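You operate a simulated robot arm through the tools that you are given. There is no shell and no other tool. Be economical: measure what you need, move in short steps, check, and stop when the job is done.

The job below is to be done with a simulated two-armed robot. You get a single attempt, and the scene is never put back.

Task
Take the jar from the top of the parts bench and put it on the side shelf. Put the wrap card labelled "26" from the top of the pouch bench on the top of the bench with two drawers and the wrap card that says "57" on the top of the grey cabinet. Put two of the brushes from the top of the pouch bench on the shelf under the two drawers. Put the pin labelled "92" from the top of the pouch bench on the top of the tall load and the pin labelled "59" on the cover. The order is free. Set down upright: jar, pin.

It is judged by the outcome, as a careful person would: the job done as asked, and still so three seconds after it is handed in. It fails if anything else is knocked over, pushed out of place, dropped, spilled or broken. Lids that push on must go on centred and level and be pressed home; caps that screw on are set level and turned clockwise until they are tight.

Robot
Two 7-joint arms with fingered hands on one trunk, on a base that drives. Base frame: it is fixed to the floor where the robot stands at the start and does not move with it; the origin is under the middle of the robot, x ahead of it, y to its left, z up; the surface under the hand at the start is at about z = 0.8. Readings come in m, rad, newtons and seconds.
The left shoulder is at the start at [0.08, 0.241, 1.717], the right one opposite. With the tool pointing down near the work surface each hand reaches from about 0.1 to 0.84 m from the robot's upright axis, wherever it stands, measured 20 degrees to its own side. Places, roughly: brush [0.5, -0.75, 0.75]; brush (9x4x5 cm) [0.6, -1.3, 0.8]; cover [0.5, -1, 0.75]; jar [0.5, 0, 0.75]; pin [0.5, -1.5, 0.75]; shelf under the two drawers [4, -3.5, 0.2]; side shelf [0.7, 3.4, 0.8]; top of the bench with two drawers [4, -3.5, 0.8]; top of the grey cabinet (50x17 cm) [-0.76, 3.4, 1.1]; top of the tall load [-1.9, -3.9, 0.6]; wrap card [0.5, -1, 0.75]. Payload 4.9 kg a hand.
The TCP of each hand is the grasp point between the finger pads, 0.032 m short of the fingertips. In the tool frame z runs along the fingers and y along their closing line. The gripper opens to 0.2 m. The gripper's body begins 0.089 m behind the TCP. The gripper is a hand of 4 fingers: y runs from the thumb to the fingers, the wrist lies at [0, 0, -0.267] in the tool frame.
Orientation is told as [roll, pitch, yaw] about the base's x, y, z axes, in that order, counted from this pose: with the fingers straight down and closing along the base's y, the tool's x points along the base's -x, its y along +y and its z along -z.

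Tools
- The arms move only by the tool drive_tool. It takes "left_steps", "right_steps" or both (then of equal length, played together; a hand with none holds still); each is a list of rows, each an object of numbers (a shift or turn left out is 0): "tx", "ty", "tz": the shift along the base's x, y, z in units of 100 mm (1.0 is 100 mm); "ax", "ay", "az": the turn, a rotation vector about the base's x, y, z in units of 180 degrees (1.0 is 180 degrees). In form: [{"tx": .., "ty": .., "tz": .., "ax": .., "ay": .., "az": ..}, ...]. A call has 1 to 12 rows; each row is the pose to reach, as a shift and turn from the pose commanded when the call began. A call with a number of a shift or a turn outside -1 to 1 is refused whole. Rows are played at 5 a second. More than 0.05 m and 0.15 rad between two rows, and nothing of the call is played. Where a pose cannot be reached the arm comes as near as it can. A force on the tool above 40 N (or 10 N above the force at the start of the call, whichever is more), or a blocked arm, ends the call early, and 0.2 s more pass. In this call time passes only in rows, and 0.2 s behind the last. It gives the time, the measured TCP pose, the force on the tool (base axes), the opening and the grip force at its end, in the units of the frame above (readings bear some noise), with the torque about the TCP (base axes, N m) and any sound that the robot's microphone picked up.
- Cameras (640 x 400 px; columns grow to the right, rows downward): "scene" is now at [0.0724, -0.0528, 1.8592]; the picture's right is [-0.78, -0.62, 0.00], its down [-0.53, 0.67, -0.51] and it looks along [0.32, -0.40, -0.86] (base axes); focal length 266 px, centre (320, 200). "left" rides on the left gripper at [-0.069, -0.069, -0.116] in its tool frame; the picture's right is [0.71, -0.71, 0.00], its down [0.54, 0.54, -0.64] and it looks along [0.45, 0.45, 0.77] (tool axes); focal length 226 px, centre (320, 200). "right" rides on the right gripper at [0.069, -0.069, -0.116] in its tool frame; the picture's right is [0.71, 0.71, 0.00], its down [-0.54, 0.54, -0.64] and it looks along [-0.45, 0.45, 0.77] (tool axes); focal length 226 px, centre (320, 200). There is no depth. A picture from a camera that has moved, and an enlarged one, comes with that camera's place and axes in the base frame and with its lens.
- get_image(camera): a new picture of that camera. The clock stands still meanwhile.
- raise_lower(by): slides the trunk up (or, below 0, down) by that many m; the arms and the scene camera ride with it, the base frame stays. It gives what a move gives, with no picture.
- drive_base(legs): drives the robot by 1 to 6 legs, each [ahead, left, turn to the left] in m, m and rad, along the robot's own axes; the way and the turn of a leg run together, so that a leg with both is an arc; at most 1.5 m and 3.142 rad a leg. The arms and the cameras ride along, it lands a little off, and it stops where it bumps. It gives what a move gives.
- finger_targets(finger1, finger2, finger3, thumb_bend, hand): sets how far each is bent, from 0 (flat) to 1 (curled in); at 0.3 the hand is open as for a grip, at 0.7 the pads meet at the TCP. One left out holds its place. A second passes; each finger stops where it meets its share of the squeeze, and holds until it gets a number again. It is the only way to open and close the hand. It gives what a move gives, with no picture; readings hold the bend of each and the force on the fingers (four entries, about 0 where the hand has none), thumb and palm.
- head_to(pan, tilt): turns the head with the scene camera to pan (to the left, within 1.501 rad either way) and tilt (down, from -0.506 to 1.204), counted from straight ahead of the robot. It gives what a move gives.
- zoom(camera, box): a new picture of the part [left, top, right, bottom] of that camera's present view, enlarged. The clock stands still meanwhile.
- sign_off(): hands the job in; it is judged then, once.

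Go step by step. Nothing tells you exact positions but the pictures and the camera data: compare them with the known pose of the tool, close in by small moves and look again before you grip or let go. The budget is 207 turns and 194 pictures, counting those below and the enlarged ones. Unless the task says otherwise, let go and move clear before handing in.

The tools are called after "Emit:" by a JSON object that holds its "op" and its "data". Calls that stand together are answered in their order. drive_tool: Moves the arms, as the interface text tells. Its arguments: {"type":"object","properties":{"left_steps":{"type":"array"},"right_steps":{"type":"array"}},"required":[]} The other tools are called the same way: raise_lower (by) slides the trunk up or down; finger_targets (finger1, finger2, finger3, thumb_bend, hand) moves the fingers one by one; drive_base (legs) drives the base; head_to (pan, tilt) turns the head that bears the scene camera; get_image (camera) takes a picture; zoom (camera, box) takes an enlarged picture of a part of a camera's view; sign_off () hands the job in.

At the start:

```text
clock: 0.0
left_eef_pos: [0.4973, -0.0056, 1.0355]
left_tcp_rot: [0.001, 0.001, 0.001]
left_ft_force: [0.0, -0.1, -0.1]
left_ft_torque: [0.03, 0.0, -0.01]
left_gripper_width: 0.1997
left_gripper_force: 0.0
left_shape: jaw
left_bend: [0.3, 0.3, 0.3, 0.3]
left_finger forces: [0.0, 0.0, 0.0, 0.1, 0.0, 0.1]
right_eef_pos: [0.5308, -0.5895, 1.0659]
right_tcp_rot: [0.0, -0.002, 0.0]
right_ft_force: [0.6, 0.0, -0.5]
right_ft_torque: [0.02, 0.04, 0.01]
right_gripper_width: 0.2002
right_gripper_force: 0.0
right_shape: jaw
right_bend: [0.3, 0.3, 0.3, 0.3]
right_finger forces: [0.0, 0.1, 0.0, 0.0, 0.0, 0.0]
trunk travel left (down, up): [-0.625, 0.215]
robot x, y, heading: [-0.0047, -0.0003, 0.005]
head pan, tilt: [-0.902, 1.033]
```

scene: 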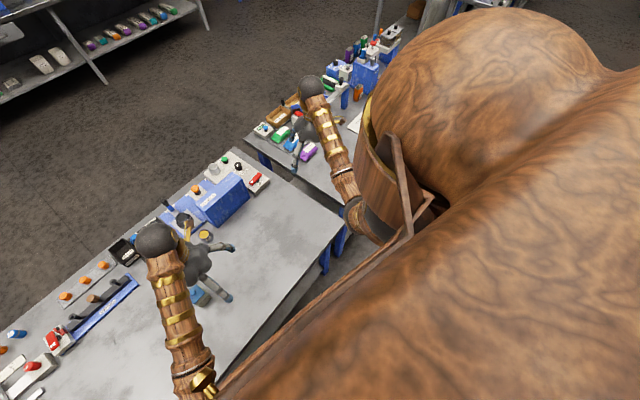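
right: 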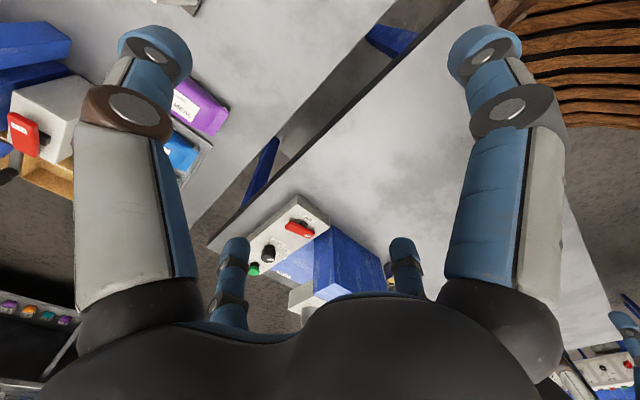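
left: 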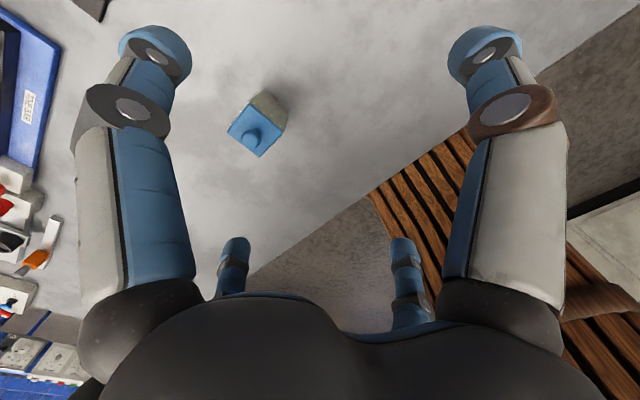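

I see a parts bench ahead with a blue-lidded square jar under the left hand, and a second bench (pouch bench) to the right. I'll look around with the head first.

Emit:
{"op": "head_to", "data": {"pan": -0.3, "tilt": 0.9}}

Emit:
{"op": "get_image", "data": {"camera": "scene"}}

Emit:
{"op": "head_to", "data": {"pan": -1.2, "tilt": 0.7}}

Emit:
{"op": "get_image", "data": {"camera": "scene"}}

Emit:
{"op": "head_to", "data": {"pan": 1.4, "tilt": 0.4}}

Emit:
{"op": "get_image", "data": {"camera": "scene"}}

```text
clock: 1.0
left_eef_pos: [0.4972, -0.0057, 1.0358]
left_tcp_rot: [0.002, 0.0, -0.001]
left_ft_force: [0.4, 0.3, 0.4]
left_ft_torque: [0.02, 0.01, -0.02]
left_gripper_width: 0.2001
left_gripper_force: 0.1
left_shape: jaw
left_bend: [0.3, 0.3, 0.3, 0.3]
left_finger forces: [0.0, 0.1, 0.0, 0.1, 0.0, 0.1]
right_eef_pos: [0.5303, -0.5888, 1.0657]
right_tcp_rot: [0.001, -0.001, -0.001]
right_ft_force: [-0.2, 0.4, 0.1]
right_ft_torque: [0.02, 0.01, 0.01]
right_gripper_width: 0.2
right_gripper_force: 0.0
right_shape: jaw
right_bend: [0.3, 0.3, 0.3, 0.3]
right_finger forces: [0.0, 0.0, 0.0, 0.0, 0.1, 0.1]
trunk travel left (down, up): [-0.625, 0.215]
robot x, y, heading: [0.0006, 0.0027, -0.0]
head pan, tilt: [-0.3, 0.901]
```

```text
190 pictures are left
camera scene: at [0.1026, -0.0221, 1.8686], right [-0.3, -0.95, 0.0], down [-0.75, 0.23, -0.62], along [0.59, -0.18, -0.78], focal length 266 px, centre (320, 200)
```

scene: 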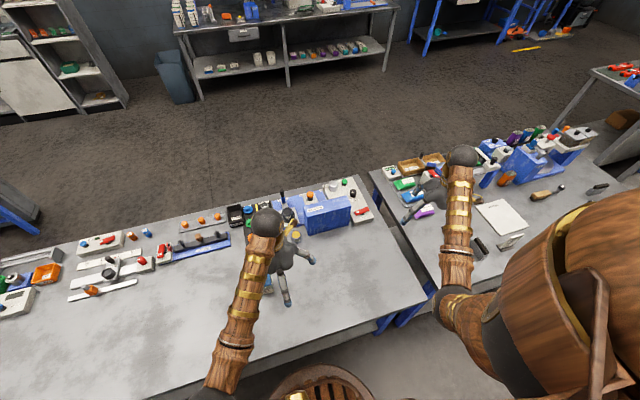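

```text
clock: 2.2
left_eef_pos: [0.4967, -0.0058, 1.0342]
left_tcp_rot: [0.001, 0.0, 0.0]
left_ft_force: [0.3, -0.5, 0.3]
left_ft_torque: [-0.01, 0.0, 0.01]
left_gripper_width: 0.1998
left_gripper_force: 0.2
left_shape: jaw
left_bend: [0.3, 0.3, 0.3, 0.3]
left_finger forces: [0.0, 0.1, 0.0, 0.0, 0.1, 0.0]
right_eef_pos: [0.5308, -0.5895, 1.0663]
right_tcp_rot: [0.0, 0.0, 0.0]
right_ft_force: [0.2, 0.7, 0.3]
right_ft_torque: [0.01, 0.0, 0.02]
right_gripper_width: 0.1999
right_gripper_force: 0.0
right_shape: jaw
right_bend: [0.3, 0.3, 0.3, 0.3]
right_finger forces: [0.0, 0.0, 0.0, 0.0, 0.0, 0.0]
trunk travel left (down, up): [-0.625, 0.215]
robot x, y, heading: [0.0016, -0.0021, 0.003]
head pan, tilt: [-1.201, 0.7]
```

```text
189 pictures are left
camera scene: at [0.0614, -0.0789, 1.8848], right [-0.93, -0.36, 0.0], down [-0.23, 0.6, -0.76], along [0.28, -0.71, -0.64], focal length 266 px, centre (320, 200)
```

scene: 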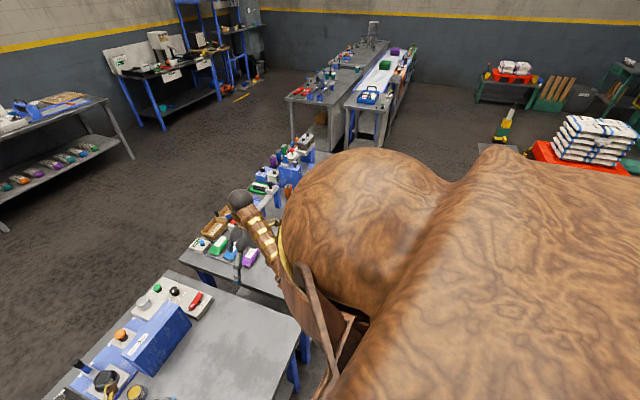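

```text
clock: 4.5
left_eef_pos: [0.4964, -0.0052, 1.0351]
left_tcp_rot: [0.001, 0.001, -0.001]
left_ft_force: [-0.6, -0.3, 0.3]
left_ft_torque: [-0.01, 0.01, 0.0]
left_gripper_width: 0.1999
left_gripper_force: 0.1
left_shape: jaw
left_bend: [0.3, 0.3, 0.3, 0.3]
left_finger forces: [0.0, 0.1, 0.1, 0.1, 0.0, 0.0]
right_eef_pos: [0.5314, -0.5898, 1.0665]
right_tcp_rot: [0.0, 0.0, 0.001]
right_ft_force: [-0.6, 0.0, 0.2]
right_ft_torque: [0.03, -0.02, 0.01]
right_gripper_width: 0.1998
right_gripper_force: 0.1
right_shape: jaw
right_bend: [0.3, 0.3, 0.3, 0.3]
right_finger forces: [0.0, 0.1, 0.0, 0.0, 0.0, 0.1]
trunk travel left (down, up): [-0.625, 0.215]
robot x, y, heading: [-0.0006, -0.0024, 0.002]
head pan, tilt: [1.4, 0.4]
```

```text
188 pictures are left
camera scene: at [0.0464, 0.0916, 1.9117], right [0.99, -0.17, 0.0], down [-0.07, -0.38, -0.92], along [0.16, 0.91, -0.39], focal length 266 px, centre (320, 200)
```

scene: 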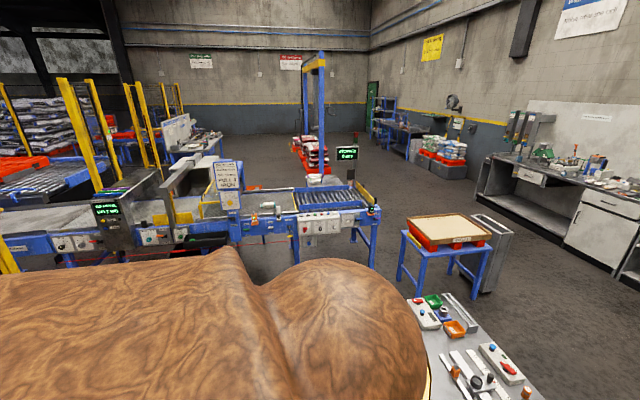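

The bench surfaces are in view, but the right arm hides the pouch bench. I'll drive sideways to stand before the pouch bench and look down at it.

Emit:
{"op": "drive_base", "data": {"legs": [[0, -0.8, 0]]}}

Emit:
{"op": "head_to", "data": {"pan": -0.25, "tilt": 1.0}}

Emit:
{"op": "get_image", "data": {"camera": "scene"}}

Emit:
{"op": "get_image", "data": {"camera": "right"}}

Emit:
{"op": "get_image", "data": {"camera": "left"}}

```text
clock: 8.8
left_eef_pos: [0.4939, -0.8021, 1.0349]
left_tcp_rot: [0.0, -0.001, -0.008]
left_ft_force: [0.5, 0.4, 1.4]
left_ft_torque: [0.01, 0.0, -0.04]
left_gripper_width: 0.1999
left_gripper_force: 0.0
left_shape: jaw
left_bend: [0.3, 0.3, 0.3, 0.3]
left_finger forces: [0.1, 0.0, 0.0, 0.1, 0.0, 0.0]
right_eef_pos: [0.5252, -1.3854, 1.0667]
right_tcp_rot: [0.0, -0.001, -0.006]
right_ft_force: [0.1, -0.6, 0.0]
right_ft_torque: [-0.02, 0.0, 0.02]
right_gripper_width: 0.2002
right_gripper_force: 0.0
right_shape: jaw
right_bend: [0.3, 0.3, 0.3, 0.3]
right_finger forces: [0.0, 0.0, 0.1, 0.1, 0.0, 0.1]
trunk travel left (down, up): [-0.625, 0.215]
robot x, y, heading: [-0.0022, -0.7924, -0.011]
head pan, tilt: [1.4, 0.4]
```

```text
clock: 10.5
left_eef_pos: [0.494, -0.8028, 1.0344]
left_tcp_rot: [0.0, 0.0, -0.008]
left_ft_force: [1.2, -1.0, 0.2]
left_ft_torque: [-0.05, 0.04, -0.03]
left_gripper_width: 0.2
left_gripper_force: 0.1
left_shape: jaw
left_bend: [0.3, 0.3, 0.3, 0.3]
left_finger forces: [0.1, 0.1, 0.1, 0.0, 0.0, 0.0]
right_eef_pos: [0.5233, -1.3868, 1.0657]
right_tcp_rot: [0.0, 0.0, -0.006]
right_ft_force: [0.1, -0.5, -0.4]
right_ft_torque: [0.0, 0.03, 0.01]
right_gripper_width: 0.1998
right_gripper_force: 0.1
right_shape: jaw
right_bend: [0.3, 0.3, 0.3, 0.3]
right_finger forces: [0.0, 0.1, 0.0, 0.0, 0.1, 0.0]
trunk travel left (down, up): [-0.625, 0.215]
robot x, y, heading: [-0.0045, -0.7959, -0.006]
head pan, tilt: [-0.25, 1.0]
```

```text
187 pictures are left
camera scene: at [0.0953, -0.8112, 1.8615], right [-0.25, -0.97, 0.0], down [-0.81, 0.21, -0.54], along [0.52, -0.14, -0.84], focal length 266 px, centre (320, 200)
```

scene: 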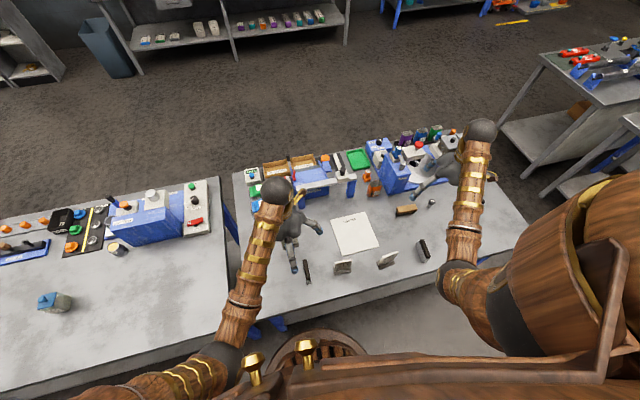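

```text
186 pictures are left
camera right: at [0.4554, -1.4564, 1.1826], right [-0.7, 0.71, 0.0], down [0.55, 0.54, 0.64], along [0.46, 0.45, -0.77], focal length 226 px, centre (320, 200)
```

right: 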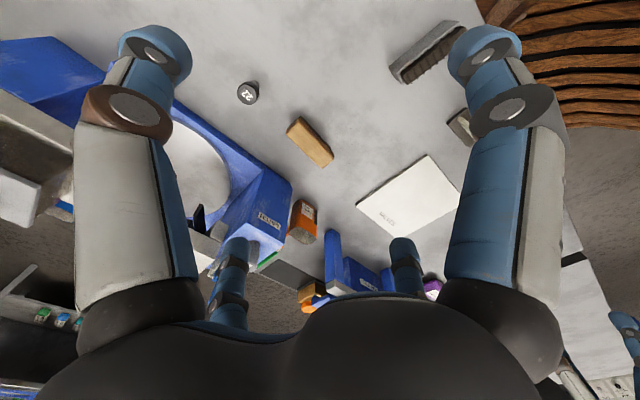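

```text
185 pictures are left
camera left: at [0.5607, -0.8717, 1.151], right [-0.71, -0.7, 0.0], down [-0.54, 0.55, 0.64], along [-0.45, 0.46, -0.77], focal length 226 px, centre (320, 200)
```

left: 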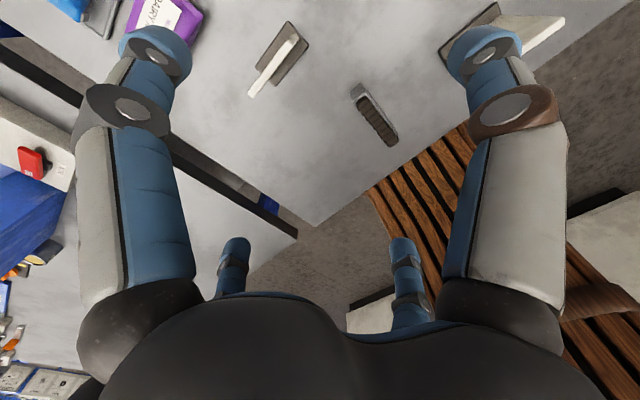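

The pouch bench holds a white sheet (perhaps the cover), two card stands, brushes, and a small "22/92" pin. I'll zoom in.

Emit:
{"op": "zoom", "data": {"camera": "scene", "box": [240, 140, 500, 300]}}

Emit:
{"op": "zoom", "data": {"camera": "right", "box": [200, 60, 340, 150]}}

```text
2.46 times, centred on (370, 220) of scene
camera zoom: at [0.0953, -0.8112, 1.8615], right [-0.25, -0.97, 0.0], down [-0.81, 0.21, -0.54], along [0.52, -0.14, -0.84], focal length 656 px, centre (197, 151)
```

zoom: 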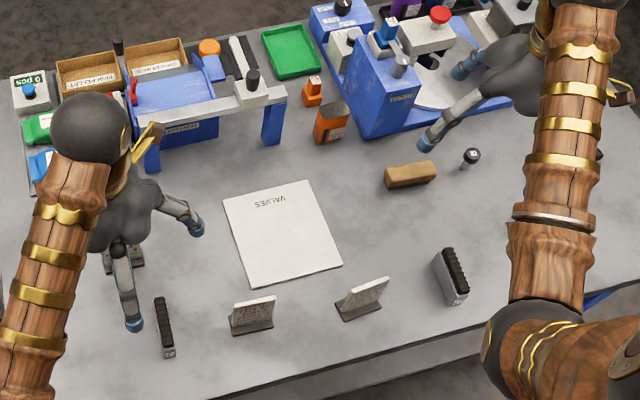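

```text
4.44 times, centred on (270, 105) of right
camera zoom: at [0.4554, -1.4564, 1.1826], right [-0.7, 0.71, 0.0], down [0.55, 0.54, 0.64], along [0.46, 0.45, -0.77], focal length 1005 px, centre (542, 622)
```

zoom: 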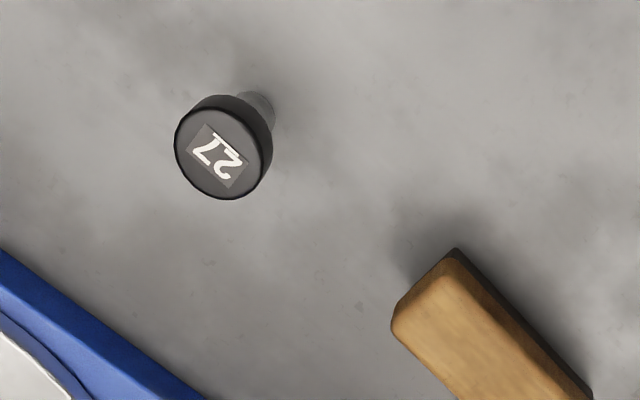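

One pin reads "27", so it isn't one of mine. I'll shift further right to view the rest of the bench.

Emit:
{"op": "drive_base", "data": {"legs": [[0, -0.5, 0]]}}

Emit:
{"op": "head_to", "data": {"pan": 0.1, "tilt": 1.0}}

Emit:
{"op": "get_image", "data": {"camera": "scene"}}

Emit:
{"op": "get_image", "data": {"camera": "right"}}

Emit:
{"op": "get_image", "data": {"camera": "left"}}

```text
clock: 13.4
left_eef_pos: [0.4893, -1.3033, 1.0355]
left_tcp_rot: [-0.001, -0.001, -0.013]
left_ft_force: [1.2, -0.3, 0.9]
left_ft_torque: [-0.02, 0.01, -0.01]
left_gripper_width: 0.1999
left_gripper_force: 0.0
left_shape: jaw
left_bend: [0.3, 0.3, 0.3, 0.3]
left_finger forces: [0.0, 0.0, 0.1, 0.0, 0.1, 0.0]
right_eef_pos: [0.5152, -1.8863, 1.0659]
right_tcp_rot: [-0.003, 0.0, -0.016]
right_ft_force: [-0.6, 0.6, 0.9]
right_ft_torque: [0.01, -0.02, -0.01]
right_gripper_width: 0.1996
right_gripper_force: 0.1
right_shape: jaw
right_bend: [0.3, 0.3, 0.3, 0.3]
right_finger forces: [0.1, 0.0, 0.0, 0.1, 0.0, 0.0]
trunk travel left (down, up): [-0.625, 0.215]
robot x, y, heading: [-0.0077, -1.2941, -0.016]
head pan, tilt: [-0.25, 1.0]
```

```text
clock: 14.2
left_eef_pos: [0.4871, -1.3059, 1.0333]
left_tcp_rot: [0.001, 0.001, -0.014]
left_ft_force: [1.2, -0.7, -0.3]
left_ft_torque: [0.01, -0.01, 0.0]
left_gripper_width: 0.2
left_gripper_force: 0.2
left_shape: jaw
left_bend: [0.3, 0.3, 0.3, 0.3]
left_finger forces: [0.1, 0.1, 0.1, 0.0, 0.1, 0.1]
right_eef_pos: [0.5143, -1.8892, 1.0664]
right_tcp_rot: [0.001, -0.001, -0.012]
right_ft_force: [0.4, -0.2, 0.6]
right_ft_torque: [0.02, 0.01, -0.01]
right_gripper_width: 0.2001
right_gripper_force: 0.0
right_shape: jaw
right_bend: [0.3, 0.3, 0.3, 0.3]
right_finger forces: [0.1, 0.1, 0.0, 0.1, 0.1, 0.1]
trunk travel left (down, up): [-0.625, 0.215]
robot x, y, heading: [-0.0108, -1.2875, -0.012]
head pan, tilt: [0.099, 1.0]
```

```text
182 pictures are left
camera scene: at [0.0919, -1.2869, 1.8614], right [0.08, -1.0, 0.0], down [-0.84, -0.07, -0.54], along [0.54, 0.05, -0.84], focal length 266 px, centre (320, 200)
```

scene: 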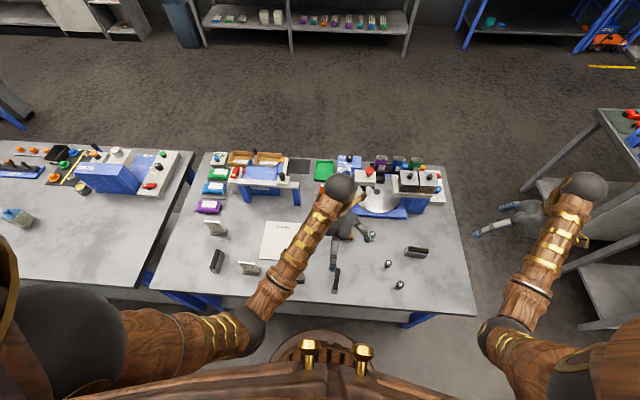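

```text
181 pictures are left
camera right: at [0.4451, -1.9582, 1.182], right [-0.7, 0.72, 0.0], down [0.55, 0.53, 0.64], along [0.46, 0.45, -0.77], focal length 226 px, centre (320, 200)
```

right: 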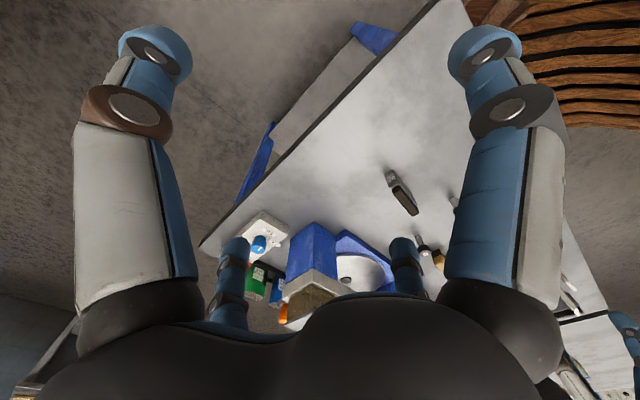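

```text
180 pictures are left
camera left: at [0.5548, -1.3742, 1.1509], right [-0.72, -0.7, 0.0], down [-0.53, 0.55, 0.64], along [-0.45, 0.46, -0.77], focal length 226 px, centre (320, 200)
```

left: 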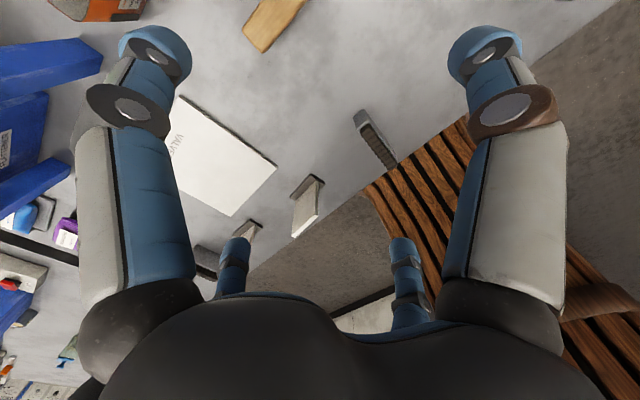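

Emit:
{"op": "zoom", "data": {"camera": "scene", "box": [200, 200, 330, 281]}}

Emit:
{"op": "zoom", "data": {"camera": "scene", "box": [320, 220, 450, 301]}}

```text
4.92 times, centred on (265, 240) of scene
camera zoom: at [0.0919, -1.2869, 1.8614], right [0.08, -1.0, 0.0], down [-0.84, -0.07, -0.54], along [0.54, 0.05, -0.84], focal length 1312 px, centre (591, 1)
```

zoom: 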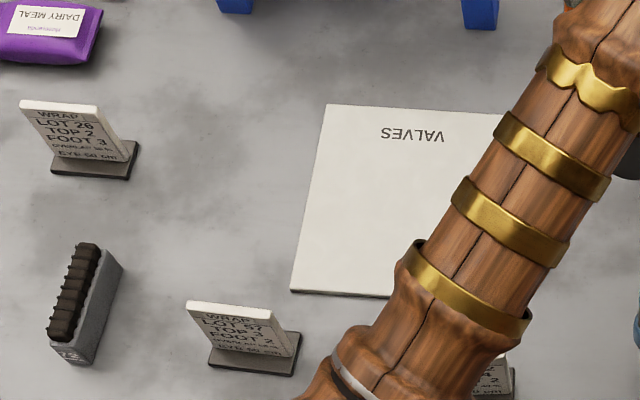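

```text
4.92 times, centred on (385, 260) of scene
camera zoom: at [0.0919, -1.2869, 1.8614], right [0.08, -1.0, 0.0], down [-0.84, -0.07, -0.54], along [0.54, 0.05, -0.84], focal length 1312 px, centre (0, -98)
```

zoom: 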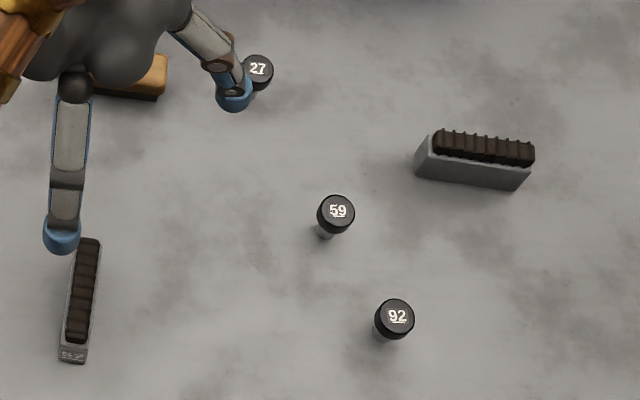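

Identified: card "26" at about (0.62,-0.8), card "57" at about (0.45,-0.95), pin 59 at about (0.49,-1.53), pin 92 at about (0.41,-1.58), and the VALVES booklet as the cover. I'll line up the right hand over pin 59 and test which finger is which.

Emit:
{"op": "drive_base", "data": {"legs": [[-0.02, 0.35, 0.012]]}}

Emit:
{"op": "finger_targets", "data": {"hand": "right", "finger1": 0.5, "thumb_bend": 0.5}}

Emit:
{"op": "get_image", "data": {"camera": "right"}}

Emit:
{"op": "finger_targets", "data": {"hand": "right", "finger1": 0.3, "finger2": 0.5}}

Emit:
{"op": "get_image", "data": {"camera": "right"}}

```text
clock: 16.5
left_eef_pos: [0.4716, -0.9498, 1.0345]
left_tcp_rot: [0.001, 0.0, -0.001]
left_ft_force: [-0.3, 0.0, 0.4]
left_ft_torque: [0.02, -0.04, 0.03]
left_gripper_width: 0.1997
left_gripper_force: 0.0
left_shape: jaw
left_bend: [0.3, 0.3, 0.3, 0.3]
left_finger forces: [0.0, 0.1, 0.1, 0.0, 0.1, 0.0]
right_eef_pos: [0.5046, -1.5342, 1.0653]
right_tcp_rot: [0.001, 0.001, -0.003]
right_ft_force: [0.2, 0.6, -0.3]
right_ft_torque: [0.05, -0.01, -0.02]
right_gripper_width: 0.1996
right_gripper_force: 0.0
right_shape: jaw
right_bend: [0.3, 0.3, 0.3, 0.3]
right_finger forces: [0.0, 0.0, 0.0, 0.1, 0.1, 0.0]
trunk travel left (down, up): [-0.625, 0.215]
robot x, y, heading: [-0.0245, -0.9401, -0.003]
head pan, tilt: [0.099, 1.0]
```

```text
clock: 17.5
left_eef_pos: [0.471, -0.9484, 1.0357]
left_tcp_rot: [0.001, 0.001, -0.001]
left_ft_force: [0.3, -0.5, 0.0]
left_ft_torque: [0.0, 0.02, -0.04]
left_gripper_width: 0.2
left_gripper_force: 0.1
left_shape: jaw
left_bend: [0.3, 0.3, 0.3, 0.3]
left_finger forces: [0.0, 0.1, 0.1, 0.0, 0.0, 0.0]
right_eef_pos: [0.5038, -1.5312, 1.0652]
right_tcp_rot: [-0.001, 0.001, -0.002]
right_ft_force: [0.0, 0.6, -0.3]
right_ft_torque: [-0.01, 0.05, 0.01]
right_gripper_width: 0.0699
right_gripper_force: 0.0
right_shape: fingers
right_bend: [0.5, 0.3, 0.3, 0.5]
right_finger forces: [0.0, 0.0, 0.0, 0.1, 0.0, 0.1]
trunk travel left (down, up): [-0.625, 0.215]
robot x, y, heading: [-0.0256, -0.9415, -0.004]
head pan, tilt: [0.099, 1.0]
```

```text
177 pictures are left
camera right: at [0.4361, -1.6024, 1.1826], right [-0.71, 0.71, 0.0], down [0.54, 0.54, 0.64], along [0.46, 0.45, -0.77], focal length 226 px, centre (320, 200)
```

right: 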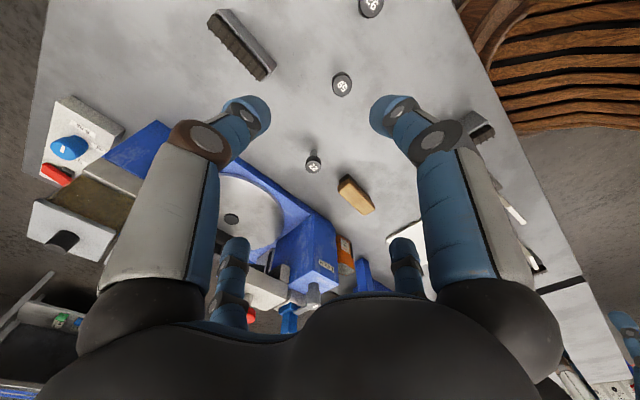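

```text
clock: 18.5
left_eef_pos: [0.4716, -0.9484, 1.0345]
left_tcp_rot: [-0.001, 0.001, -0.002]
left_ft_force: [-0.4, 0.2, 0.3]
left_ft_torque: [-0.02, -0.01, -0.02]
left_gripper_width: 0.1997
left_gripper_force: 0.1
left_shape: jaw
left_bend: [0.3, 0.3, 0.3, 0.3]
left_finger forces: [0.0, 0.1, 0.1, 0.1, 0.0, 0.1]
right_eef_pos: [0.5055, -1.5324, 1.0671]
right_tcp_rot: [-0.001, -0.002, -0.003]
right_ft_force: [0.3, -0.5, -0.3]
right_ft_torque: [0.0, 0.01, 0.0]
right_gripper_width: 0.1099
right_gripper_force: 0.0
right_shape: fingers
right_bend: [0.3, 0.5, 0.3, 0.5]
right_finger forces: [0.0, 0.1, 0.0, 0.1, 0.1, 0.0]
trunk travel left (down, up): [-0.625, 0.215]
robot x, y, heading: [-0.0267, -0.9434, -0.004]
head pan, tilt: [0.099, 1.0]
```

```text
176 pictures are left
camera right: at [0.436, -1.6024, 1.1826], right [-0.71, 0.71, 0.0], down [0.54, 0.54, 0.64], along [0.46, 0.45, -0.77], focal length 226 px, centre (320, 200)
```

right: 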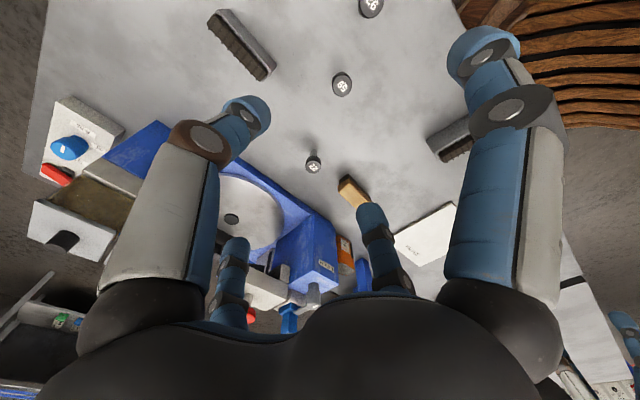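

Mapping found: thumb at −y, finger1 at −x, finger2 at +y, finger3 at +x (base axes). I'll half-close all fingers and go down over pin 59 (est. 0.476, −1.516).

Emit:
{"op": "finger_targets", "data": {"hand": "right", "finger1": 0.5, "finger2": 0.5, "finger3": 0.5, "thumb_bend": 0.5}}

Emit:
{"op": "drive_tool", "data": {"right_steps": [{"tx": -0.15, "ty": 0.08, "tz": -0.4}, {"tx": -0.28, "ty": 0.15, "tz": -0.8}, {"tx": -0.28, "ty": 0.15, "tz": -1.0}]}}

Emit:
{"op": "get_image", "data": {"camera": "right"}}

Emit:
{"op": "get_image", "data": {"camera": "left"}}

```text
clock: 19.5
left_eef_pos: [0.4706, -0.9489, 1.0342]
left_tcp_rot: [0.001, 0.0, -0.003]
left_ft_force: [-0.4, 0.3, 0.3]
left_ft_torque: [0.0, -0.02, 0.0]
left_gripper_width: 0.2
left_gripper_force: 0.1
left_shape: jaw
left_bend: [0.3, 0.3, 0.3, 0.3]
left_finger forces: [0.2, 0.1, 0.0, 0.0, 0.1, 0.0]
right_eef_pos: [0.5053, -1.5323, 1.0665]
right_tcp_rot: [0.0, -0.001, 0.0]
right_ft_force: [-0.5, -0.4, -0.2]
right_ft_torque: [-0.02, -0.03, -0.03]
right_gripper_width: 0.0696
right_gripper_force: 0.0
right_shape: fingers
right_bend: [0.5, 0.5, 0.5, 0.5]
right_finger forces: [0.0, 0.0, 0.0, 0.0, 0.0, 0.0]
trunk travel left (down, up): [-0.625, 0.215]
robot x, y, heading: [-0.0271, -0.9414, -0.005]
head pan, tilt: [0.099, 1.0]
```

```text
clock: 20.3
left_eef_pos: [0.4703, -0.9494, 1.0351]
left_tcp_rot: [0.0, 0.0, -0.002]
left_ft_force: [-0.4, 0.2, -0.5]
left_ft_torque: [0.05, 0.02, -0.02]
left_gripper_width: 0.1996
left_gripper_force: 0.1
left_shape: jaw
left_bend: [0.3, 0.3, 0.3, 0.3]
left_finger forces: [0.0, 0.0, 0.0, 0.1, 0.1, 0.0]
right_eef_pos: [0.4759, -1.5189, 0.965]
right_tcp_rot: [0.0, 0.0, -0.001]
right_ft_force: [-0.2, 0.3, 1.0]
right_ft_torque: [-0.02, 0.02, 0.0]
right_gripper_width: 0.0696
right_gripper_force: 0.0
right_shape: fingers
right_bend: [0.5, 0.5, 0.5, 0.5]
right_finger forces: [0.1, 0.0, 0.0, 0.0, 0.1, 0.0]
trunk travel left (down, up): [-0.625, 0.215]
robot x, y, heading: [-0.0238, -0.9418, -0.0]
head pan, tilt: [0.099, 1.0]
```

```text
175 pictures are left
camera right: at [0.4074, -1.589, 1.0812], right [-0.71, 0.71, 0.0], down [0.54, 0.54, 0.64], along [0.45, 0.45, -0.77], focal length 226 px, centre (320, 200)
```

right: 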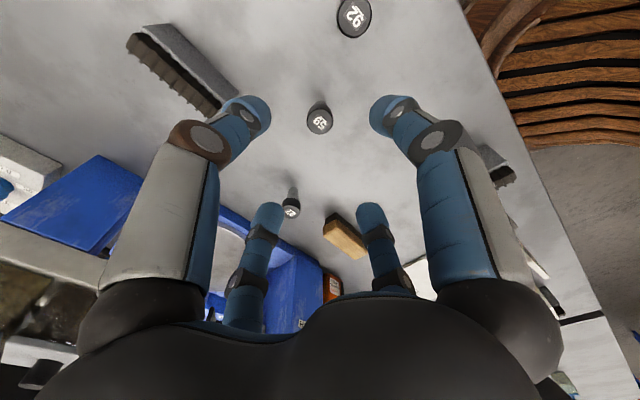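

```text
174 pictures are left
camera left: at [0.539, -1.0177, 1.1508], right [-0.71, -0.71, 0.0], down [-0.54, 0.54, 0.64], along [-0.45, 0.46, -0.77], focal length 226 px, centre (320, 200)
```

left: 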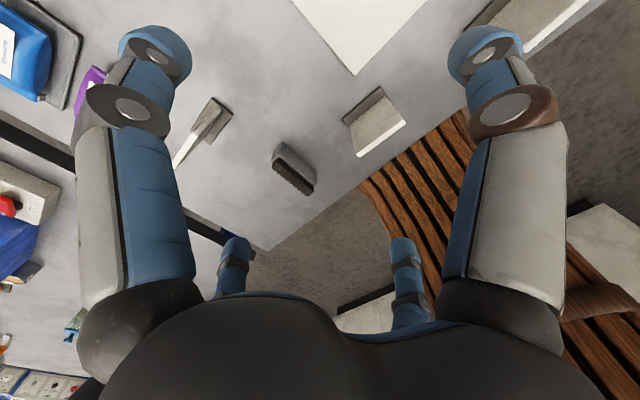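

Pin 59 lies nearly under the TCP. Going down another 9 cm.

Emit:
{"op": "drive_tool", "data": {"right_steps": [{"tx": 0.03, "ty": 0.02, "tz": -0.4}, {"tx": 0.03, "ty": 0.02, "tz": -0.8}]}}

Emit:
{"op": "get_image", "data": {"camera": "right"}}

```text
clock: 20.9
left_eef_pos: [0.4722, -0.9499, 1.0342]
left_tcp_rot: [0.002, -0.001, -0.001]
left_ft_force: [0.5, -0.1, 0.7]
left_ft_torque: [0.01, 0.05, -0.02]
left_gripper_width: 0.2001
left_gripper_force: 0.2
left_shape: jaw
left_bend: [0.3, 0.3, 0.3, 0.3]
left_finger forces: [0.0, 0.1, 0.0, 0.0, 0.0, 0.0]
right_eef_pos: [0.4811, -1.5158, 0.886]
right_tcp_rot: [0.001, -0.001, 0.0]
right_ft_force: [0.6, 0.8, 0.2]
right_ft_torque: [0.02, -0.02, 0.04]
right_gripper_width: 0.0696
right_gripper_force: 0.0
right_shape: fingers
right_bend: [0.5, 0.5, 0.5, 0.5]
right_finger forces: [0.0, 0.1, 0.0, 0.0, 0.0, 0.1]
trunk travel left (down, up): [-0.625, 0.215]
robot x, y, heading: [-0.0292, -0.9392, -0.0]
head pan, tilt: [0.099, 1.0]
```

```text
173 pictures are left
camera right: at [0.4121, -1.5856, 1.0018], right [-0.71, 0.71, 0.0], down [0.54, 0.54, 0.64], along [0.46, 0.45, -0.77], focal length 226 px, centre (320, 200)
```

right: 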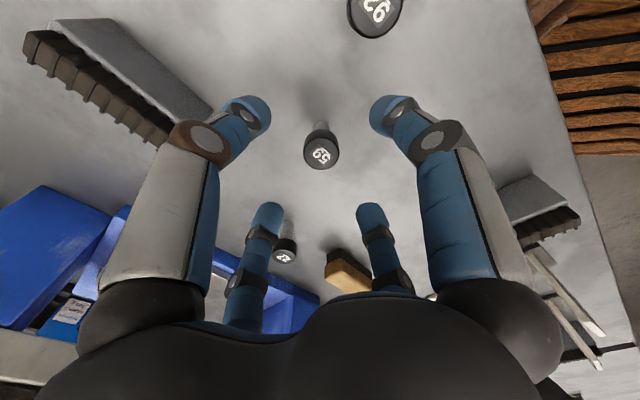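

Pin top at z≈0.82, bench at ≈0.755. Lower to TCP z≈0.803 and close all four fingers.

Emit:
{"op": "drive_tool", "data": {"right_steps": [{"tz": -0.4}, {"tz": -0.8}]}}

Emit:
{"op": "get_image", "data": {"camera": "right"}}

```text
clock: 21.4
left_eef_pos: [0.4715, -0.9472, 1.0358]
left_tcp_rot: [-0.001, 0.001, -0.001]
left_ft_force: [0.3, 0.1, -0.1]
left_ft_torque: [0.0, 0.04, -0.01]
left_gripper_width: 0.2001
left_gripper_force: 0.0
left_shape: jaw
left_bend: [0.3, 0.3, 0.3, 0.3]
left_finger forces: [0.0, 0.0, 0.0, 0.0, 0.0, 0.1]
right_eef_pos: [0.4832, -1.5179, 0.8434]
right_tcp_rot: [-0.007, -0.009, -0.001]
right_ft_force: [-2.4, 0.9, 16.3]
right_ft_torque: [0.52, 0.65, 0.05]
right_gripper_width: 0.0704
right_gripper_force: 8.4
right_shape: fingers
right_bend: [0.5, 0.5, 0.5, 0.5]
right_finger forces: [9.0, 7.5, 0.0, 0.1, 0.1, 0.0]
trunk travel left (down, up): [-0.625, 0.215]
robot x, y, heading: [-0.0281, -0.9429, -0.003]
head pan, tilt: [0.099, 1.0]
stopped in row 2 (right hand): the force on the tool passed its limit at 74 N (the readings are from after the stop); the commanded pose is now the measured one
```

```text
172 pictures are left
camera right: at [0.413, -1.5885, 0.9595], right [-0.71, 0.71, -0.01], down [0.54, 0.54, 0.64], along [0.46, 0.45, -0.77], focal length 226 px, centre (320, 200)
```

right: 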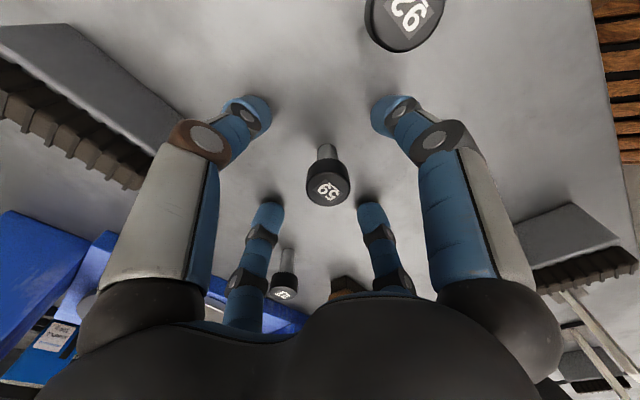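

The fingertips touched the bench (top about 0.79); no harm seen, pin still upright. I'll lift 5 mm, recentre slightly and close.

Emit:
{"op": "drive_tool", "data": {"right_steps": [{"tx": -0.04, "ty": 0.04, "tz": 0.05}]}}

Emit:
{"op": "finger_targets", "data": {"hand": "right", "finger1": 0.7, "finger2": 0.7, "finger3": 0.7, "thumb_bend": 0.7}}

Emit:
{"op": "get_image", "data": {"camera": "right"}}

```text
clock: 21.8
left_eef_pos: [0.4711, -0.9497, 1.0348]
left_tcp_rot: [0.001, -0.001, -0.003]
left_ft_force: [0.5, 0.2, -0.2]
left_ft_torque: [0.0, 0.01, 0.02]
left_gripper_width: 0.2001
left_gripper_force: 0.1
left_shape: jaw
left_bend: [0.3, 0.3, 0.3, 0.3]
left_finger forces: [0.0, 0.0, 0.0, 0.1, 0.1, 0.0]
right_eef_pos: [0.4783, -1.5158, 0.8441]
right_tcp_rot: [-0.005, -0.006, -0.001]
right_ft_force: [0.6, 0.5, -0.3]
right_ft_torque: [-0.05, 0.01, -0.05]
right_gripper_width: 0.0689
right_gripper_force: 0.1
right_shape: fingers
right_bend: [0.5, 0.5, 0.5, 0.5]
right_finger forces: [0.1, 0.0, 0.0, 0.0, 0.0, 0.1]
trunk travel left (down, up): [-0.625, 0.215]
robot x, y, heading: [-0.0257, -0.9411, -0.001]
head pan, tilt: [0.099, 1.0]
```

```text
clock: 22.8
left_eef_pos: [0.4705, -0.9491, 1.035]
left_tcp_rot: [0.0, 0.001, -0.001]
left_ft_force: [0.1, 0.4, -0.2]
left_ft_torque: [0.0, -0.02, -0.02]
left_gripper_width: 0.2001
left_gripper_force: 0.1
left_shape: jaw
left_bend: [0.3, 0.3, 0.3, 0.3]
left_finger forces: [0.0, 0.0, 0.0, 0.0, 0.1, 0.1]
right_eef_pos: [0.4787, -1.5155, 0.8449]
right_tcp_rot: [-0.006, -0.006, -0.001]
right_ft_force: [-0.6, 0.3, 0.1]
right_ft_torque: [0.0, 0.01, 0.03]
right_gripper_width: 0.0146
right_gripper_force: 7.9
right_shape: fingers
right_bend: [0.67, 0.69, 0.69, 0.68]
right_finger forces: [6.3, 2.1, 0.0, 0.0, 6.8, 0.0]
trunk travel left (down, up): [-0.625, 0.215]
robot x, y, heading: [-0.0242, -0.9427, -0.003]
head pan, tilt: [0.099, 1.0]
```

```text
171 pictures are left
camera right: at [0.4094, -1.5856, 0.9614], right [-0.71, 0.71, -0.01], down [0.54, 0.54, 0.64], along [0.46, 0.45, -0.77], focal length 226 px, centre (320, 200)
```

right: 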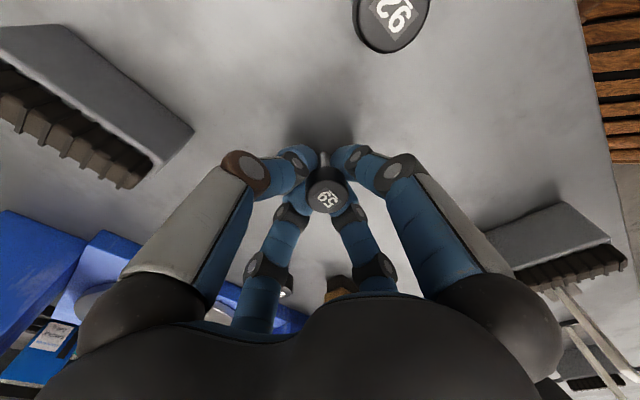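

The fingers hold the pin just under the head. Lift and check.

Emit:
{"op": "drive_tool", "data": {"right_steps": [{"tz": 0.3}, {"tz": 0.6}, {"tz": 0.9}]}}

Emit:
{"op": "get_image", "data": {"camera": "right"}}

Emit:
{"op": "get_image", "data": {"camera": "scene"}}

```text
clock: 23.6
left_eef_pos: [0.4717, -0.9487, 1.0332]
left_tcp_rot: [0.0, 0.0, -0.003]
left_ft_force: [0.0, -0.8, 0.4]
left_ft_torque: [-0.02, 0.01, 0.02]
left_gripper_width: 0.2002
left_gripper_force: 0.0
left_shape: jaw
left_bend: [0.3, 0.3, 0.3, 0.3]
left_finger forces: [0.0, 0.0, 0.0, 0.0, 0.1, 0.1]
right_eef_pos: [0.4788, -1.5169, 0.9361]
right_tcp_rot: [-0.008, -0.005, -0.003]
right_ft_force: [0.6, -0.5, -1.1]
right_ft_torque: [-0.02, -0.02, 0.0]
right_gripper_width: 0.0143
right_gripper_force: 7.9
right_shape: fingers
right_bend: [0.67, 0.69, 0.69, 0.68]
right_finger forces: [6.5, 2.0, 0.0, 0.0, 6.8, 0.1]
trunk travel left (down, up): [-0.625, 0.215]
robot x, y, heading: [-0.0273, -0.9425, -0.0]
head pan, tilt: [0.099, 1.0]
```

```text
170 pictures are left
camera right: at [0.4091, -1.5867, 1.0524], right [-0.71, 0.71, -0.01], down [0.54, 0.54, 0.64], along [0.46, 0.45, -0.77], focal length 226 px, centre (320, 200)
```

right: 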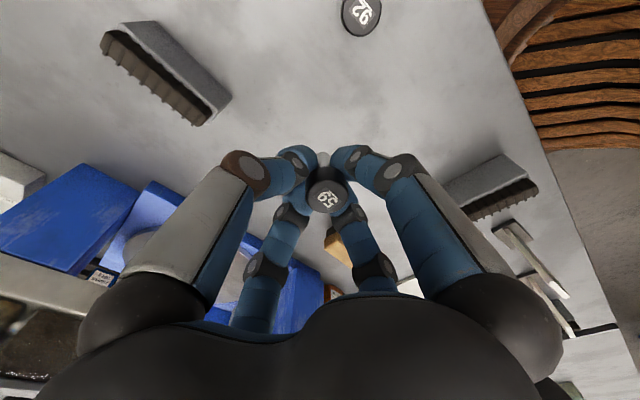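

```text
169 pictures are left
camera scene: at [0.0748, -0.935, 1.8614], right [0.1, -1.0, 0.0], down [-0.84, -0.08, -0.54], along [0.54, 0.05, -0.84], focal length 266 px, centre (320, 200)
```

scene: 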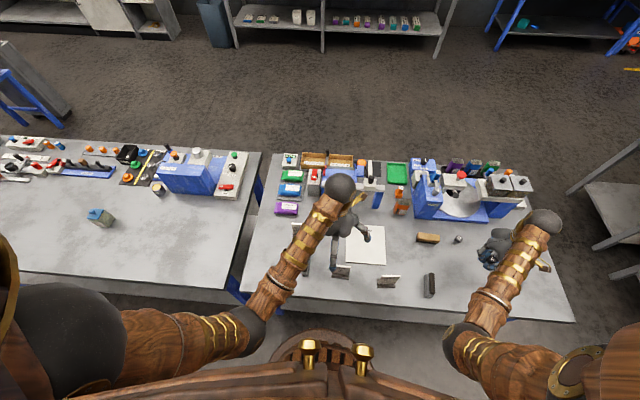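

Pin 59 is held. Drive left 0.41 m, extend 8 cm, and look over the cover.

Emit:
{"op": "drive_base", "data": {"legs": [[0, 0.41, 0]]}}

Emit:
{"op": "drive_tool", "data": {"right_steps": [{"tx": 0.4}, {"tx": 0.8}]}}

Emit:
{"op": "get_image", "data": {"camera": "right"}}

Emit:
{"op": "get_image", "data": {"camera": "scene"}}

```text
clock: 26.2
left_eef_pos: [0.4698, -0.5335, 1.0348]
left_tcp_rot: [0.001, 0.0, 0.006]
left_ft_force: [0.1, -1.3, -0.4]
left_ft_torque: [0.02, -0.01, 0.04]
left_gripper_width: 0.1998
left_gripper_force: 0.0
left_shape: jaw
left_bend: [0.3, 0.3, 0.3, 0.3]
left_finger forces: [0.1, 0.1, 0.1, 0.0, 0.0, 0.0]
right_eef_pos: [0.483, -1.1037, 0.9359]
right_tcp_rot: [-0.004, -0.006, 0.007]
right_ft_force: [-0.2, -1.1, -0.1]
right_ft_torque: [0.0, -0.01, 0.0]
right_gripper_width: 0.014
right_gripper_force: 7.4
right_shape: fingers
right_bend: [0.67, 0.69, 0.69, 0.68]
right_finger forces: [6.5, 2.0, 0.0, 0.0, 6.8, 0.0]
trunk travel left (down, up): [-0.625, 0.215]
robot x, y, heading: [-0.0275, -0.529, 0.006]
head pan, tilt: [0.099, 1.0]
```

```text
clock: 26.8
left_eef_pos: [0.4722, -0.5339, 1.0338]
left_tcp_rot: [0.002, 0.0, 0.004]
left_ft_force: [0.4, 0.2, 0.3]
left_ft_torque: [0.02, 0.03, 0.01]
left_gripper_width: 0.1998
left_gripper_force: 0.0
left_shape: jaw
left_bend: [0.3, 0.3, 0.3, 0.3]
left_finger forces: [0.0, 0.0, 0.0, 0.0, 0.0, 0.0]
right_eef_pos: [0.5649, -1.1028, 0.9353]
right_tcp_rot: [-0.005, -0.003, 0.004]
right_ft_force: [0.5, -0.6, -0.8]
right_ft_torque: [0.06, 0.01, 0.0]
right_gripper_width: 0.014
right_gripper_force: 8.2
right_shape: fingers
right_bend: [0.67, 0.69, 0.69, 0.68]
right_finger forces: [6.5, 2.0, 0.0, 0.1, 6.9, 0.0]
trunk travel left (down, up): [-0.625, 0.215]
robot x, y, heading: [-0.0248, -0.5278, 0.005]
head pan, tilt: [0.099, 1.0]
```

```text
168 pictures are left
camera right: at [0.497, -1.1728, 1.0513], right [-0.71, 0.7, -0.01], down [0.54, 0.55, 0.64], along [0.46, 0.45, -0.77], focal length 226 px, centre (320, 200)
```

right: 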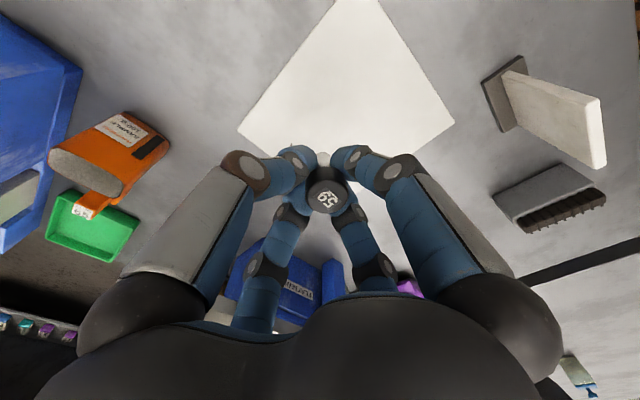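

```text
167 pictures are left
camera scene: at [0.0771, -0.5246, 1.8612], right [0.1, -0.99, 0.0], down [-0.84, -0.09, -0.54], along [0.54, 0.06, -0.84], focal length 266 px, centre (320, 200)
```

scene: 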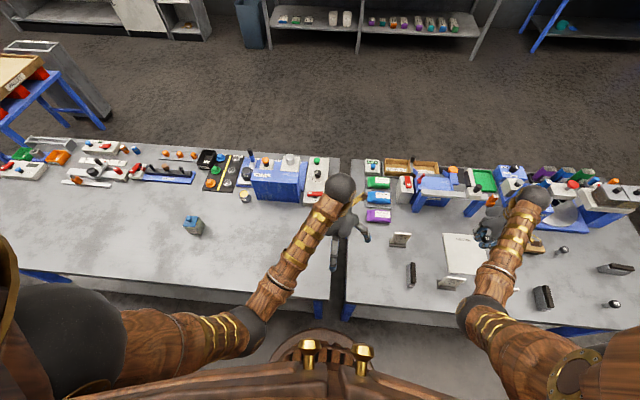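

The pin hangs above the cover (centre ≈ (0.55,−1.08)). I'll shift slightly and lower until contact.

Emit:
{"op": "drive_tool", "data": {"right_steps": [{"tx": -0.13, "ty": 0.18, "tz": -0.3}, {"tx": -0.13, "ty": 0.18, "tz": -0.6}, {"tx": -0.13, "ty": 0.18, "tz": -0.76}]}}

Emit:
{"op": "drive_tool", "data": {"right_steps": [{"tz": -0.03}, {"tz": -0.06}, {"tz": -0.09}]}}

Emit:
{"op": "get_image", "data": {"camera": "right"}}

```text
clock: 27.6
left_eef_pos: [0.4713, -0.5347, 1.0336]
left_tcp_rot: [0.0, 0.0, 0.007]
left_ft_force: [-0.1, 0.3, 0.0]
left_ft_torque: [-0.03, 0.03, -0.02]
left_gripper_width: 0.1998
left_gripper_force: 0.1
left_shape: jaw
left_bend: [0.3, 0.3, 0.3, 0.3]
left_finger forces: [0.1, 0.0, 0.0, 0.0, 0.0, 0.0]
right_eef_pos: [0.5495, -1.0842, 0.8603]
right_tcp_rot: [-0.004, -0.007, 0.009]
right_ft_force: [0.3, 0.7, -0.2]
right_ft_torque: [0.01, -0.01, 0.0]
right_gripper_width: 0.0137
right_gripper_force: 8.0
right_shape: fingers
right_bend: [0.67, 0.69, 0.69, 0.68]
right_finger forces: [6.4, 2.0, 0.1, 0.0, 6.8, 0.0]
trunk travel left (down, up): [-0.625, 0.215]
robot x, y, heading: [-0.0274, -0.5305, 0.011]
head pan, tilt: [0.099, 1.0]
```

```text
clock: 28.4
left_eef_pos: [0.4709, -0.5326, 1.0349]
left_tcp_rot: [0.0, 0.0, 0.006]
left_ft_force: [0.4, -0.5, -0.1]
left_ft_torque: [-0.01, -0.04, -0.03]
left_gripper_width: 0.2001
left_gripper_force: 0.1
left_shape: jaw
left_bend: [0.3, 0.3, 0.3, 0.3]
left_finger forces: [0.0, 0.1, 0.0, 0.0, 0.0, 0.1]
right_eef_pos: [0.5497, -1.0828, 0.8523]
right_tcp_rot: [-0.005, -0.008, 0.007]
right_ft_force: [0.4, -0.5, 1.2]
right_ft_torque: [-0.03, 0.01, 0.01]
right_gripper_width: 0.014
right_gripper_force: 8.4
right_shape: fingers
right_bend: [0.67, 0.69, 0.69, 0.68]
right_finger forces: [6.4, 2.2, 0.0, 0.0, 7.3, 0.1]
trunk travel left (down, up): [-0.625, 0.215]
robot x, y, heading: [-0.0237, -0.5325, 0.005]
head pan, tilt: [0.099, 1.0]
```

```text
166 pictures are left
camera right: at [0.4806, -1.1529, 0.969], right [-0.71, 0.7, -0.01], down [0.53, 0.55, 0.64], along [0.46, 0.45, -0.77], focal length 226 px, centre (320, 200)
```

right: 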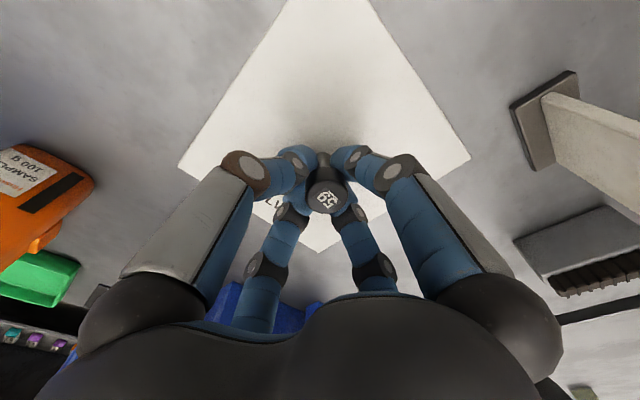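

Nearly in contact; step down 2 mm at a time.

Emit:
{"op": "drive_tool", "data": {"right_steps": [{"tz": -0.015}, {"tz": -0.03}]}}

```text
clock: 29.0
left_eef_pos: [0.4693, -0.5316, 1.0353]
left_tcp_rot: [0.0, -0.001, 0.008]
left_ft_force: [0.2, 0.1, -0.4]
left_ft_torque: [0.0, 0.0, -0.01]
left_gripper_width: 0.2
left_gripper_force: 0.0
left_shape: jaw
left_bend: [0.3, 0.3, 0.3, 0.3]
left_finger forces: [0.1, 0.0, 0.0, 0.0, 0.1, 0.1]
right_eef_pos: [0.5504, -1.0845, 0.85]
right_tcp_rot: [-0.006, -0.007, 0.007]
right_ft_force: [1.3, -1.3, 14.6]
right_ft_torque: [-0.02, 0.1, 0.02]
right_gripper_width: 0.0133
right_gripper_force: 11.3
right_shape: fingers
right_bend: [0.67, 0.69, 0.69, 0.68]
right_finger forces: [8.8, 3.0, 1.6, 0.0, 9.6, 0.0]
trunk travel left (down, up): [-0.625, 0.215]
robot x, y, heading: [-0.0232, -0.5312, 0.009]
head pan, tilt: [0.099, 1.0]
```

Contact. Back off 1.5 mm and open gently, then rise.

Emit:
{"op": "drive_tool", "data": {"right_steps": [{"tz": 0.015}]}}

Emit:
{"op": "finger_targets", "data": {"hand": "right", "finger1": 0.5, "finger2": 0.5, "finger3": 0.5, "thumb_bend": 0.5}}

Emit:
{"op": "get_image", "data": {"camera": "right"}}

```text
clock: 29.4
left_eef_pos: [0.4708, -0.5316, 1.0341]
left_tcp_rot: [0.0, 0.0, 0.006]
left_ft_force: [0.2, 0.4, 0.1]
left_ft_torque: [-0.02, 0.0, 0.03]
left_gripper_width: 0.2001
left_gripper_force: 0.0
left_shape: jaw
left_bend: [0.3, 0.3, 0.3, 0.3]
left_finger forces: [0.0, 0.1, 0.0, 0.0, 0.0, 0.0]
right_eef_pos: [0.5488, -1.084, 0.8496]
right_tcp_rot: [-0.006, -0.008, 0.008]
right_ft_force: [1.6, -1.9, 10.9]
right_ft_torque: [-0.07, 0.07, 0.04]
right_gripper_width: 0.0135
right_gripper_force: 11.3
right_shape: fingers
right_bend: [0.67, 0.69, 0.69, 0.68]
right_finger forces: [8.1, 3.0, 1.6, 0.0, 9.9, 0.0]
trunk travel left (down, up): [-0.625, 0.215]
robot x, y, heading: [-0.0293, -0.5264, 0.002]
head pan, tilt: [0.099, 1.0]
```

```text
clock: 30.4
left_eef_pos: [0.4698, -0.532, 1.0345]
left_tcp_rot: [0.0, 0.0, 0.006]
left_ft_force: [0.3, 0.2, 0.9]
left_ft_torque: [0.01, -0.04, -0.01]
left_gripper_width: 0.2
left_gripper_force: 0.0
left_shape: jaw
left_bend: [0.3, 0.3, 0.3, 0.3]
left_finger forces: [0.0, 0.0, 0.0, 0.0, 0.0, 0.0]
right_eef_pos: [0.5499, -1.0819, 0.8514]
right_tcp_rot: [-0.006, -0.009, 0.007]
right_ft_force: [4.2, -2.4, 20.2]
right_ft_torque: [0.48, 0.39, -0.05]
right_gripper_width: 0.0637
right_gripper_force: 10.1
right_shape: fingers
right_bend: [0.52, 0.52, 0.5, 0.5]
right_finger forces: [9.6, 10.9, 0.1, 0.1, 0.0, 0.1]
trunk travel left (down, up): [-0.625, 0.215]
robot x, y, heading: [-0.0276, -0.5274, 0.007]
head pan, tilt: [0.099, 1.0]
```

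```text
165 pictures are left
camera right: at [0.4804, -1.1529, 0.9679], right [-0.71, 0.7, -0.01], down [0.53, 0.55, 0.64], along [0.46, 0.45, -0.77], focal length 226 px, centre (320, 200)
```

right: 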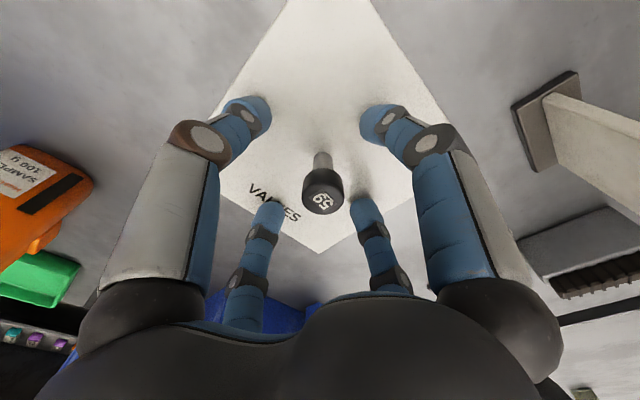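

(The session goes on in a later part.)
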